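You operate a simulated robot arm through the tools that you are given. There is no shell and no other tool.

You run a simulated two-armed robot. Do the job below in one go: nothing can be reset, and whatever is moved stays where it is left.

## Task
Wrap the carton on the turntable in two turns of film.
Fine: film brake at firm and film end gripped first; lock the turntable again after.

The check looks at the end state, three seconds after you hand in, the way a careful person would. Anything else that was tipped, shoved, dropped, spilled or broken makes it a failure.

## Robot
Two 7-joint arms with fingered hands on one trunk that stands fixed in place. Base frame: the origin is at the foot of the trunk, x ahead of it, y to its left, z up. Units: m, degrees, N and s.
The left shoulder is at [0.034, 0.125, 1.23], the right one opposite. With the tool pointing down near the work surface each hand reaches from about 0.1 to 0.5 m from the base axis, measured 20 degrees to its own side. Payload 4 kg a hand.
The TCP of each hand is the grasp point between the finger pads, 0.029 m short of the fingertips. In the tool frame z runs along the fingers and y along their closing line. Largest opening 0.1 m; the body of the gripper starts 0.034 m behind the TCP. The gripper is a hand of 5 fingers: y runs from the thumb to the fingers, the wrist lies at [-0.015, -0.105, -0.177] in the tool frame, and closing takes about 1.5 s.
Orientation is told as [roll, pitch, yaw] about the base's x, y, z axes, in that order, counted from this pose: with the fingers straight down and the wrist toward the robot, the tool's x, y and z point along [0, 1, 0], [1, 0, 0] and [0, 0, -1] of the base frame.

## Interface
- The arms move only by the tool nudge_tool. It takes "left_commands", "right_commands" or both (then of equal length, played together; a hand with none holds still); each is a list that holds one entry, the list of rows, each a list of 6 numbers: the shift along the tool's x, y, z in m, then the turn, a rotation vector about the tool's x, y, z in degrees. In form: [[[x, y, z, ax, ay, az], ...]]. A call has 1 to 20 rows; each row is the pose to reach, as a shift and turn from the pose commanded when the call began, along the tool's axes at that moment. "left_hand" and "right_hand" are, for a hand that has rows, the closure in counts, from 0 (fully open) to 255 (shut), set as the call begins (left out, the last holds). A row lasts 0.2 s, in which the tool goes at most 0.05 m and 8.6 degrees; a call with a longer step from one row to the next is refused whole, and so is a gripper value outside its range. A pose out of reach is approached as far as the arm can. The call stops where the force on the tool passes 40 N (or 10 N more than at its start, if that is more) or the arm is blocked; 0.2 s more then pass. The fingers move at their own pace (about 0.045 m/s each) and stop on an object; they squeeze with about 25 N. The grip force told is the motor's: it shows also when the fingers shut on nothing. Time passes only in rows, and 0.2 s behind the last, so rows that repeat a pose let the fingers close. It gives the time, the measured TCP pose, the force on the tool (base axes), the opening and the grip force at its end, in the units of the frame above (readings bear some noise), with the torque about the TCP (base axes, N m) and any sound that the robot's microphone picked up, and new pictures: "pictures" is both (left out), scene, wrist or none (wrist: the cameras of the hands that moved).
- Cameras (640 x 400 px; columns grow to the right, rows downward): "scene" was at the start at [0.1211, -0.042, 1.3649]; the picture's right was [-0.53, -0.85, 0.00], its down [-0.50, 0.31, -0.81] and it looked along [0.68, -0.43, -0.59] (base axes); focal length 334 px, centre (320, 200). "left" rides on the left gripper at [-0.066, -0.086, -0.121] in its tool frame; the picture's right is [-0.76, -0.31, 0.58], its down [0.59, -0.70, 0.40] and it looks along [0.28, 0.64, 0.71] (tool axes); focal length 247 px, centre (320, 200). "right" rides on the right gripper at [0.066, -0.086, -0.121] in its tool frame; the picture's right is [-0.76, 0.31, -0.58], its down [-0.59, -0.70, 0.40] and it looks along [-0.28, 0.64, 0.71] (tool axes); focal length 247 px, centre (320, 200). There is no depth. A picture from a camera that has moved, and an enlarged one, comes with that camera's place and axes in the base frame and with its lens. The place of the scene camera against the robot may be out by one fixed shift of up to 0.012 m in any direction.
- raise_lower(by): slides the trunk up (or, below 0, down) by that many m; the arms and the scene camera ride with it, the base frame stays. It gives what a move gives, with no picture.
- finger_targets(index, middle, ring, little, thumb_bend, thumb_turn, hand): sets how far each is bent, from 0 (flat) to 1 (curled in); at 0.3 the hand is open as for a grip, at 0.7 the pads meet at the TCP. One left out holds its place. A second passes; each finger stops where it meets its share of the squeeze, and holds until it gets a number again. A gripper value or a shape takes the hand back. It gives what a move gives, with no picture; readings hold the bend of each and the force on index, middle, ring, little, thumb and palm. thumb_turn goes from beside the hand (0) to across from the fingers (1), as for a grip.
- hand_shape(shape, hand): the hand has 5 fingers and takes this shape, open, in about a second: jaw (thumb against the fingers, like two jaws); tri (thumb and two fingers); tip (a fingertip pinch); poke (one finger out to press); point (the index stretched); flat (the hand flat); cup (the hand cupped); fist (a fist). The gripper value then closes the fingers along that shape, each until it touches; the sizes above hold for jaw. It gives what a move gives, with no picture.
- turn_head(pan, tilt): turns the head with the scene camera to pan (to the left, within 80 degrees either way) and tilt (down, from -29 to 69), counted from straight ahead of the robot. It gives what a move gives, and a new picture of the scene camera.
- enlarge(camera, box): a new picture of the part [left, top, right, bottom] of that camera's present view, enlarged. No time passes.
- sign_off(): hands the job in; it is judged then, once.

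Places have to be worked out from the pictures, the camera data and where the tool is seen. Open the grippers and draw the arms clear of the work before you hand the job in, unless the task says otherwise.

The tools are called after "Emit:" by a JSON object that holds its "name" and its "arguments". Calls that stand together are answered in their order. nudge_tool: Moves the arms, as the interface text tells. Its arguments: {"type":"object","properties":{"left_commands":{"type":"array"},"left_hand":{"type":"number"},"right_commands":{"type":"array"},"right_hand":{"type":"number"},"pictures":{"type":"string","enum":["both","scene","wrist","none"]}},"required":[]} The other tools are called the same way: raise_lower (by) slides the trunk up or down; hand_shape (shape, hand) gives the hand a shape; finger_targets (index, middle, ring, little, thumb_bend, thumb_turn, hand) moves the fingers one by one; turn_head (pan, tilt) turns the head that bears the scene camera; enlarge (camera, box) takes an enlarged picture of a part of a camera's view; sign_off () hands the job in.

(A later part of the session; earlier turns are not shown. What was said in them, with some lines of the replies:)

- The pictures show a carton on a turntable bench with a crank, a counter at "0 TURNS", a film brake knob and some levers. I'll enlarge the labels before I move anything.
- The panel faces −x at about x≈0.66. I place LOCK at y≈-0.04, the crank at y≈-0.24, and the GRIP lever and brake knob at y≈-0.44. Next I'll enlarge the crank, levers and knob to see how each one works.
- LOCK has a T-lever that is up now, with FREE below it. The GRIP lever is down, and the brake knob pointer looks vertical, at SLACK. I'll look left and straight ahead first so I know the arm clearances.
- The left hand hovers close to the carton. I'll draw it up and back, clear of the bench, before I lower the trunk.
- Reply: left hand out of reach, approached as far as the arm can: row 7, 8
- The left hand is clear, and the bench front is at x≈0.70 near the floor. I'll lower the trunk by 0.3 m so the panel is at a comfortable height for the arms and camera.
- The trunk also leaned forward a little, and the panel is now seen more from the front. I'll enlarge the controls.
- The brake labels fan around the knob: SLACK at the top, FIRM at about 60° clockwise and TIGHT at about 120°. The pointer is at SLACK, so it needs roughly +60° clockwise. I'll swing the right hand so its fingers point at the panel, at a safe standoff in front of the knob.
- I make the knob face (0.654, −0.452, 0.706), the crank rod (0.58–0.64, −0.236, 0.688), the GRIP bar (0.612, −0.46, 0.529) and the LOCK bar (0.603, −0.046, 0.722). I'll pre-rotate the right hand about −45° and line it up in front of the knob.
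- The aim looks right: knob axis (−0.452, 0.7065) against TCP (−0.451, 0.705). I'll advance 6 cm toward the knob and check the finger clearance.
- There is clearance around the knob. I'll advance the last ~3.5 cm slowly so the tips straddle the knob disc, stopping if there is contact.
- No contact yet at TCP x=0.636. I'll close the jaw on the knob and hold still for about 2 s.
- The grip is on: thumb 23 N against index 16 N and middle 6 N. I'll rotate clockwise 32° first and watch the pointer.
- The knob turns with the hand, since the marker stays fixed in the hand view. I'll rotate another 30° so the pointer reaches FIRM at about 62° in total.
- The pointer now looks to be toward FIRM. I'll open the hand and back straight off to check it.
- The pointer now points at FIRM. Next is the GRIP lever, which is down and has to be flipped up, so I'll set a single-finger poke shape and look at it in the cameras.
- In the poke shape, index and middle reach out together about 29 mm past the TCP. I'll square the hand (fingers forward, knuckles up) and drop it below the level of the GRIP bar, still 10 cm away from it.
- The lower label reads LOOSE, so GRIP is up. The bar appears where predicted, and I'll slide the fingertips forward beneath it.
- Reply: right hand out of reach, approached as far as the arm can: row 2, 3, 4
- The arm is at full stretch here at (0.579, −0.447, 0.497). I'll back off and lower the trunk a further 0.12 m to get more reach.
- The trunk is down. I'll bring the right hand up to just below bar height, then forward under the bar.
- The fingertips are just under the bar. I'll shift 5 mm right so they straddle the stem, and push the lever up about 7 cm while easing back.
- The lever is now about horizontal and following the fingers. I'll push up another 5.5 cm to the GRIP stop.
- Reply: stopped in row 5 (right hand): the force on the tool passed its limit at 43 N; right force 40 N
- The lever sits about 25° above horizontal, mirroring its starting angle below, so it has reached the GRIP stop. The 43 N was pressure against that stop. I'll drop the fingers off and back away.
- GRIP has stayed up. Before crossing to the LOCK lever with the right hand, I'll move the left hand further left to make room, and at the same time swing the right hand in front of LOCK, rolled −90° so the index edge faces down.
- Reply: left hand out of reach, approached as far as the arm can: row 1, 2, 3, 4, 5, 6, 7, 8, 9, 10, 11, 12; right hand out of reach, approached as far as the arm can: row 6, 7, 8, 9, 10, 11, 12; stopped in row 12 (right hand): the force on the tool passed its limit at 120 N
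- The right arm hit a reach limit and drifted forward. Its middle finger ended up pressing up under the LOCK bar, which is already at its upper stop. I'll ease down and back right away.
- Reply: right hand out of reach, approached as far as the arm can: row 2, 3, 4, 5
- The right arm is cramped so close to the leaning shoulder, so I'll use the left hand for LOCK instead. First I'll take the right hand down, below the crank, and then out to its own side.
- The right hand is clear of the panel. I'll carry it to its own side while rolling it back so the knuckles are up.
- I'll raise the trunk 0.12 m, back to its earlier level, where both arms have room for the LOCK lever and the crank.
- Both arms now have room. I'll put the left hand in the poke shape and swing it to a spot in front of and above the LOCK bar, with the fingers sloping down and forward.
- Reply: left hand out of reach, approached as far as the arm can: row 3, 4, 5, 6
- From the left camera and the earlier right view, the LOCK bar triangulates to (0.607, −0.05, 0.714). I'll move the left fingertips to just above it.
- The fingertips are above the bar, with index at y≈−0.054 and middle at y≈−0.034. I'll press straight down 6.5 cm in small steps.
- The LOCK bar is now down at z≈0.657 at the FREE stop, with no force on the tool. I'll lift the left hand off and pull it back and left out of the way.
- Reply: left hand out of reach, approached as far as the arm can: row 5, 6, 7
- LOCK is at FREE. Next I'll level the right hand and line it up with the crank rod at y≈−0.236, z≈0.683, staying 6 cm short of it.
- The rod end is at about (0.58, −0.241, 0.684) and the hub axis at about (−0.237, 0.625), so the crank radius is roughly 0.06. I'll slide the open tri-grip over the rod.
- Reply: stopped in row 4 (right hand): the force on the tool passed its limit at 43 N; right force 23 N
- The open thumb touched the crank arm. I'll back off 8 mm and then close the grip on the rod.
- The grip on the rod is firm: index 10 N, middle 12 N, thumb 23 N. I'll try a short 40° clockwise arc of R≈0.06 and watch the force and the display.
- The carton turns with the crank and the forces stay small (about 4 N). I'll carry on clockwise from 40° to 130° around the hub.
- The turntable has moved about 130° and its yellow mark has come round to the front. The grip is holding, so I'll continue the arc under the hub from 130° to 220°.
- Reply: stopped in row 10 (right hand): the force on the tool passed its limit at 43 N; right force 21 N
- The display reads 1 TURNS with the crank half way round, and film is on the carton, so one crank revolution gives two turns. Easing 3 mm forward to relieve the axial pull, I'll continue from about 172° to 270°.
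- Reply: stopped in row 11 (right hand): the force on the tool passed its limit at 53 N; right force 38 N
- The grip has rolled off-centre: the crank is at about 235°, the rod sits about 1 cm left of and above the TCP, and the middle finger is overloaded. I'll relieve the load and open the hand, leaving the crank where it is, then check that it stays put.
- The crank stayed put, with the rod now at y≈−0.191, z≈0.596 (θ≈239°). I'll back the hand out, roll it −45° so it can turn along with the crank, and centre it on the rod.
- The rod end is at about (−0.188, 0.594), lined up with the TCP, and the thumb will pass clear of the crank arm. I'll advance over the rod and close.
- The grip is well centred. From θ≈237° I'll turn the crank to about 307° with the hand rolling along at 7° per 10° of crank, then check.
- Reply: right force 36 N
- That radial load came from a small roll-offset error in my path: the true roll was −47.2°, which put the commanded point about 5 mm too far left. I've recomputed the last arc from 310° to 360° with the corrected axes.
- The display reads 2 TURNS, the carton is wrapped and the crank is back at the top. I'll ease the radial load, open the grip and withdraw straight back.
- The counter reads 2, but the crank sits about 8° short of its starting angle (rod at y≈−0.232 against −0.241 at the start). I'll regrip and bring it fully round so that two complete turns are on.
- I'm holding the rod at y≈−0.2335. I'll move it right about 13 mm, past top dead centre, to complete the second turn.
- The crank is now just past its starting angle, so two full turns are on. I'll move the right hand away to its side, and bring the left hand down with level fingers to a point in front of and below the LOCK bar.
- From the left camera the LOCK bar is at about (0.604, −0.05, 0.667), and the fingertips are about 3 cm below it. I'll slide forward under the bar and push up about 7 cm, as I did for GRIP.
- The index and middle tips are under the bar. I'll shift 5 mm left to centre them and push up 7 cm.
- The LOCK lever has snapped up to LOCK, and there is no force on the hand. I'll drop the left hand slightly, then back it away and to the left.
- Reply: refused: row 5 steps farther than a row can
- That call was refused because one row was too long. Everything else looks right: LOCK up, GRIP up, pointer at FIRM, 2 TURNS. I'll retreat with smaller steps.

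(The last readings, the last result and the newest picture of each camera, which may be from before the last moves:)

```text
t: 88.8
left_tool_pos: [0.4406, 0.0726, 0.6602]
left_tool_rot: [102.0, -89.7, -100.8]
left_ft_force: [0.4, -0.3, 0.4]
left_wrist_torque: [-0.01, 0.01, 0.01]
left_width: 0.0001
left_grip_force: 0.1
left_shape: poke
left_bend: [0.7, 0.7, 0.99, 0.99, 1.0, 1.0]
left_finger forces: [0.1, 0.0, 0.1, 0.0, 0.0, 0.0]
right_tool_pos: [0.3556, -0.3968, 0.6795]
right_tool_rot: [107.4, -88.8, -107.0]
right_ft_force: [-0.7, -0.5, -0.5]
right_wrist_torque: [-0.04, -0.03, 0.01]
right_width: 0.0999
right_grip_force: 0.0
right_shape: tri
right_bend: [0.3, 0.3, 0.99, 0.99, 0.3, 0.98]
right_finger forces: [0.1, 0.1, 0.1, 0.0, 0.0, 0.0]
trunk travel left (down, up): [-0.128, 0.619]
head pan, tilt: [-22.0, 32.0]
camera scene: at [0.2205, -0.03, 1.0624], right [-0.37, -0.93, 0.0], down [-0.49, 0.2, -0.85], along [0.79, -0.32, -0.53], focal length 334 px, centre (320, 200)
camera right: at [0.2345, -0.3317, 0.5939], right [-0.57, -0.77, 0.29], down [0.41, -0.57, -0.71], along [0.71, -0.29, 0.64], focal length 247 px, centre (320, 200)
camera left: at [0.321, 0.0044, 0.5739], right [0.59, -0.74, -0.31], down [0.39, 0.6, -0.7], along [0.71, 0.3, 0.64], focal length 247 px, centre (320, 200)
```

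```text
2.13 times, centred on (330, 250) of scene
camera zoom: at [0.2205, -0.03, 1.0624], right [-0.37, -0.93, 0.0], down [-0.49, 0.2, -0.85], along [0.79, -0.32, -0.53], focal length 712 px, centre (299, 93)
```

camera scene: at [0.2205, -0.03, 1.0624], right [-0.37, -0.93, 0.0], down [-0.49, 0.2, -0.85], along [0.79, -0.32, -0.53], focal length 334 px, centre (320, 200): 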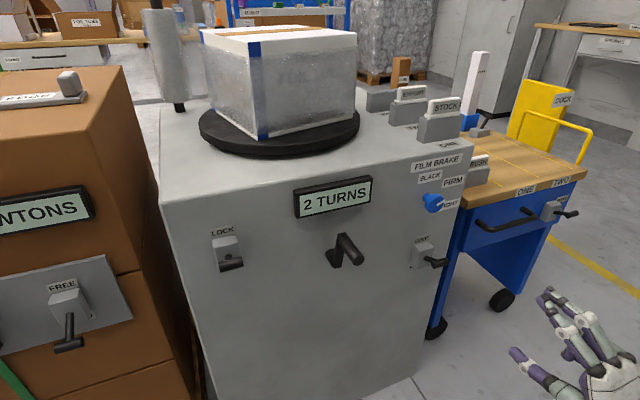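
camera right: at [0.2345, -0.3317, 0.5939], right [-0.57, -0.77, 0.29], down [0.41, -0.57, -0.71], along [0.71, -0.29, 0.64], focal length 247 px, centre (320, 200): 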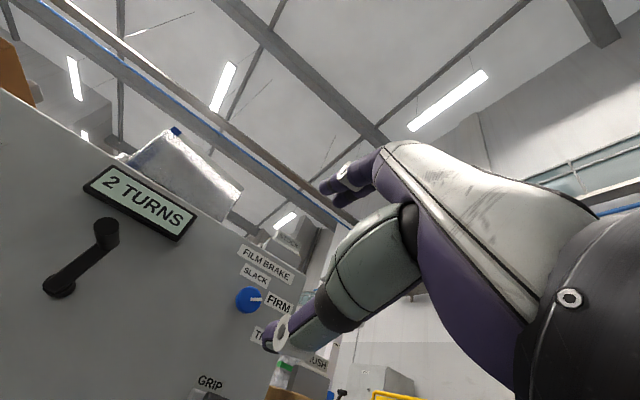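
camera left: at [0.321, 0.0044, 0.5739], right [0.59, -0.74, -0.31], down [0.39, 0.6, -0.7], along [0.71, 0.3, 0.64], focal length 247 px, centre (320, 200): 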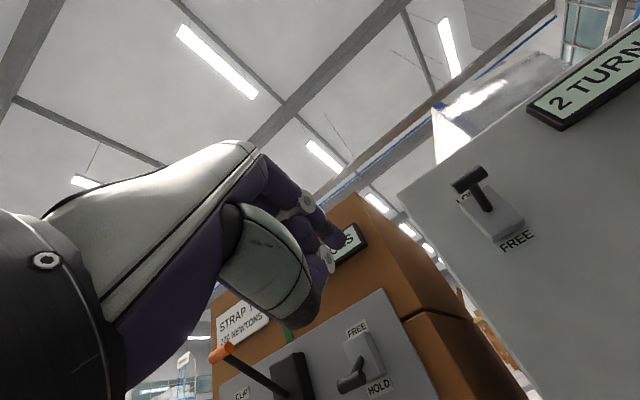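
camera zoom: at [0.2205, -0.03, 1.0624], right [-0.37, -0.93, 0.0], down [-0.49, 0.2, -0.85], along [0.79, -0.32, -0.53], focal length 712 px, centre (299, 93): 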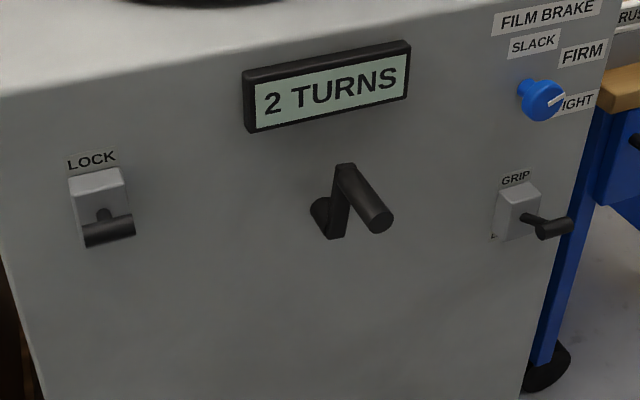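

LOCK is up, GRIP is up, the brake is at FIRM, the display reads 2 TURNS and the carton is wrapped; the strapper next to the bench is untouched. I'll open both hands, now clear of the bench, before handing in.

Emit:
{"name": "hand_shape", "arguments": {"shape": "jaw", "hand": "left"}}

Emit:
{"name": "hand_shape", "arguments": {"shape": "jaw", "hand": "right"}}

Emit:
{"name": "turn_head", "arguments": {"pan": -10, "tilt": 30}}

```text
t: 89.8
left_tool_pos: [0.442, 0.0728, 0.6589]
left_tool_rot: [98.4, -89.7, -97.3]
left_ft_force: [0.2, 0.5, -0.3]
left_wrist_torque: [0.0, -0.01, 0.04]
left_width: 0.1
left_grip_force: 0.1
left_shape: jaw
left_bend: [0.3, 0.3, 0.3, 0.3, 0.3, 0.98]
left_finger forces: [0.0, 0.1, 0.1, 0.0, 0.0, 0.1]
right_tool_pos: [0.3551, -0.3975, 0.6796]
right_tool_rot: [107.4, -88.8, -107.0]
right_ft_force: [0.3, -0.8, 0.5]
right_wrist_torque: [-0.04, -0.01, 0.03]
right_width: 0.1001
right_grip_force: 0.0
right_shape: tri
right_bend: [0.3, 0.3, 0.99, 0.99, 0.3, 0.98]
right_finger forces: [0.0, 0.0, 0.1, 0.0, 0.0, 0.0]
trunk travel left (down, up): [-0.128, 0.619]
head pan, tilt: [-22.0, 32.0]
```

```text
t: 90.7
left_tool_pos: [0.4423, 0.0715, 0.6605]
left_tool_rot: [98.5, -89.7, -97.4]
left_ft_force: [0.4, -0.5, 0.9]
left_wrist_torque: [-0.03, 0.0, 0.0]
left_width: 0.0998
left_grip_force: 0.0
left_shape: jaw
left_bend: [0.3, 0.3, 0.3, 0.3, 0.3, 0.98]
left_finger forces: [0.0, 0.0, 0.0, 0.1, 0.0, 0.1]
right_tool_pos: [0.3548, -0.3975, 0.6778]
right_tool_rot: [107.2, -88.9, -106.8]
right_ft_force: [-0.8, -0.3, -0.8]
right_wrist_torque: [-0.02, -0.01, 0.0]
right_width: 0.0996
right_grip_force: 0.0
right_shape: jaw
right_bend: [0.3, 0.3, 0.3, 0.3, 0.3, 0.98]
right_finger forces: [0.0, 0.0, 0.0, 0.1, 0.1, 0.0]
trunk travel left (down, up): [-0.128, 0.619]
head pan, tilt: [-22.0, 32.0]
```

```text
t: 91.4
left_tool_pos: [0.441, 0.0728, 0.6608]
left_tool_rot: [98.3, -89.6, -97.0]
left_ft_force: [-0.1, -0.4, 0.3]
left_wrist_torque: [0.0, 0.03, 0.0]
left_width: 0.1
left_grip_force: 0.1
left_shape: jaw
left_bend: [0.3, 0.3, 0.3, 0.3, 0.3, 0.98]
left_finger forces: [0.1, 0.0, 0.0, 0.1, 0.0, 0.0]
right_tool_pos: [0.3548, -0.3978, 0.6797]
right_tool_rot: [107.2, -88.9, -106.8]
right_ft_force: [-0.3, 0.7, 0.4]
right_wrist_torque: [0.0, 0.02, -0.01]
right_width: 0.1001
right_grip_force: 0.1
right_shape: jaw
right_bend: [0.3, 0.3, 0.3, 0.3, 0.3, 0.98]
right_finger forces: [0.0, 0.1, 0.1, 0.1, 0.0, 0.0]
trunk travel left (down, up): [-0.128, 0.619]
head pan, tilt: [-10.0, 30.0]
camera scene: at [0.2264, -0.012, 1.0655], right [-0.17, -0.98, 0.0], down [-0.49, 0.09, -0.87], along [0.85, -0.15, -0.5], focal length 334 px, centre (320, 200)
```

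scene: 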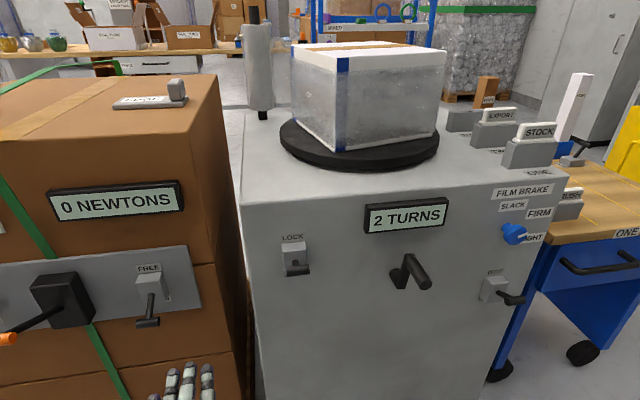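

The final view shows everything in place: 2 TURNS, LOCK up, GRIP up, brake at FIRM, the strapper still at 0 NEWTONS. Both hands are open and clear, so I'm handing in the job.

Emit:
{"name": "sign_off", "arguments": {}}

```text
The job is handed in.
```

The carton has two turns of film on it, and I've handed the job in; the check's result hasn't come back.

- **Film brake:** I set the knob to FIRM before anything turned.
- **Film end:** I moved the GRIP lever up to GRIP before cranking.
- **Wrapping:** With the turntable freed, I turned the crank one full revolution, which gives two turns. The display reads 2 TURNS, and the crank is a few degrees past its starting angle, so there is slightly more than two turns of film on.
- **Turntable:** The LOCK lever is back up at LOCK.
- **Arms:** Both hands are open and clear of the bench.

**Hard contacts:** the arms pushed harder than intended a few times. The worst was a brief 120 N spike when the right hand drifted up under the LOCK lever before I unlocked it. There were also pushes of 40–55 N against the GRIP lever's stop and the crank. Both levers and the crank worked normally afterwards. In the last pictures nothing else was tipped, moved or broken, and the neighbouring strapper still reads 0 NEWTONS.
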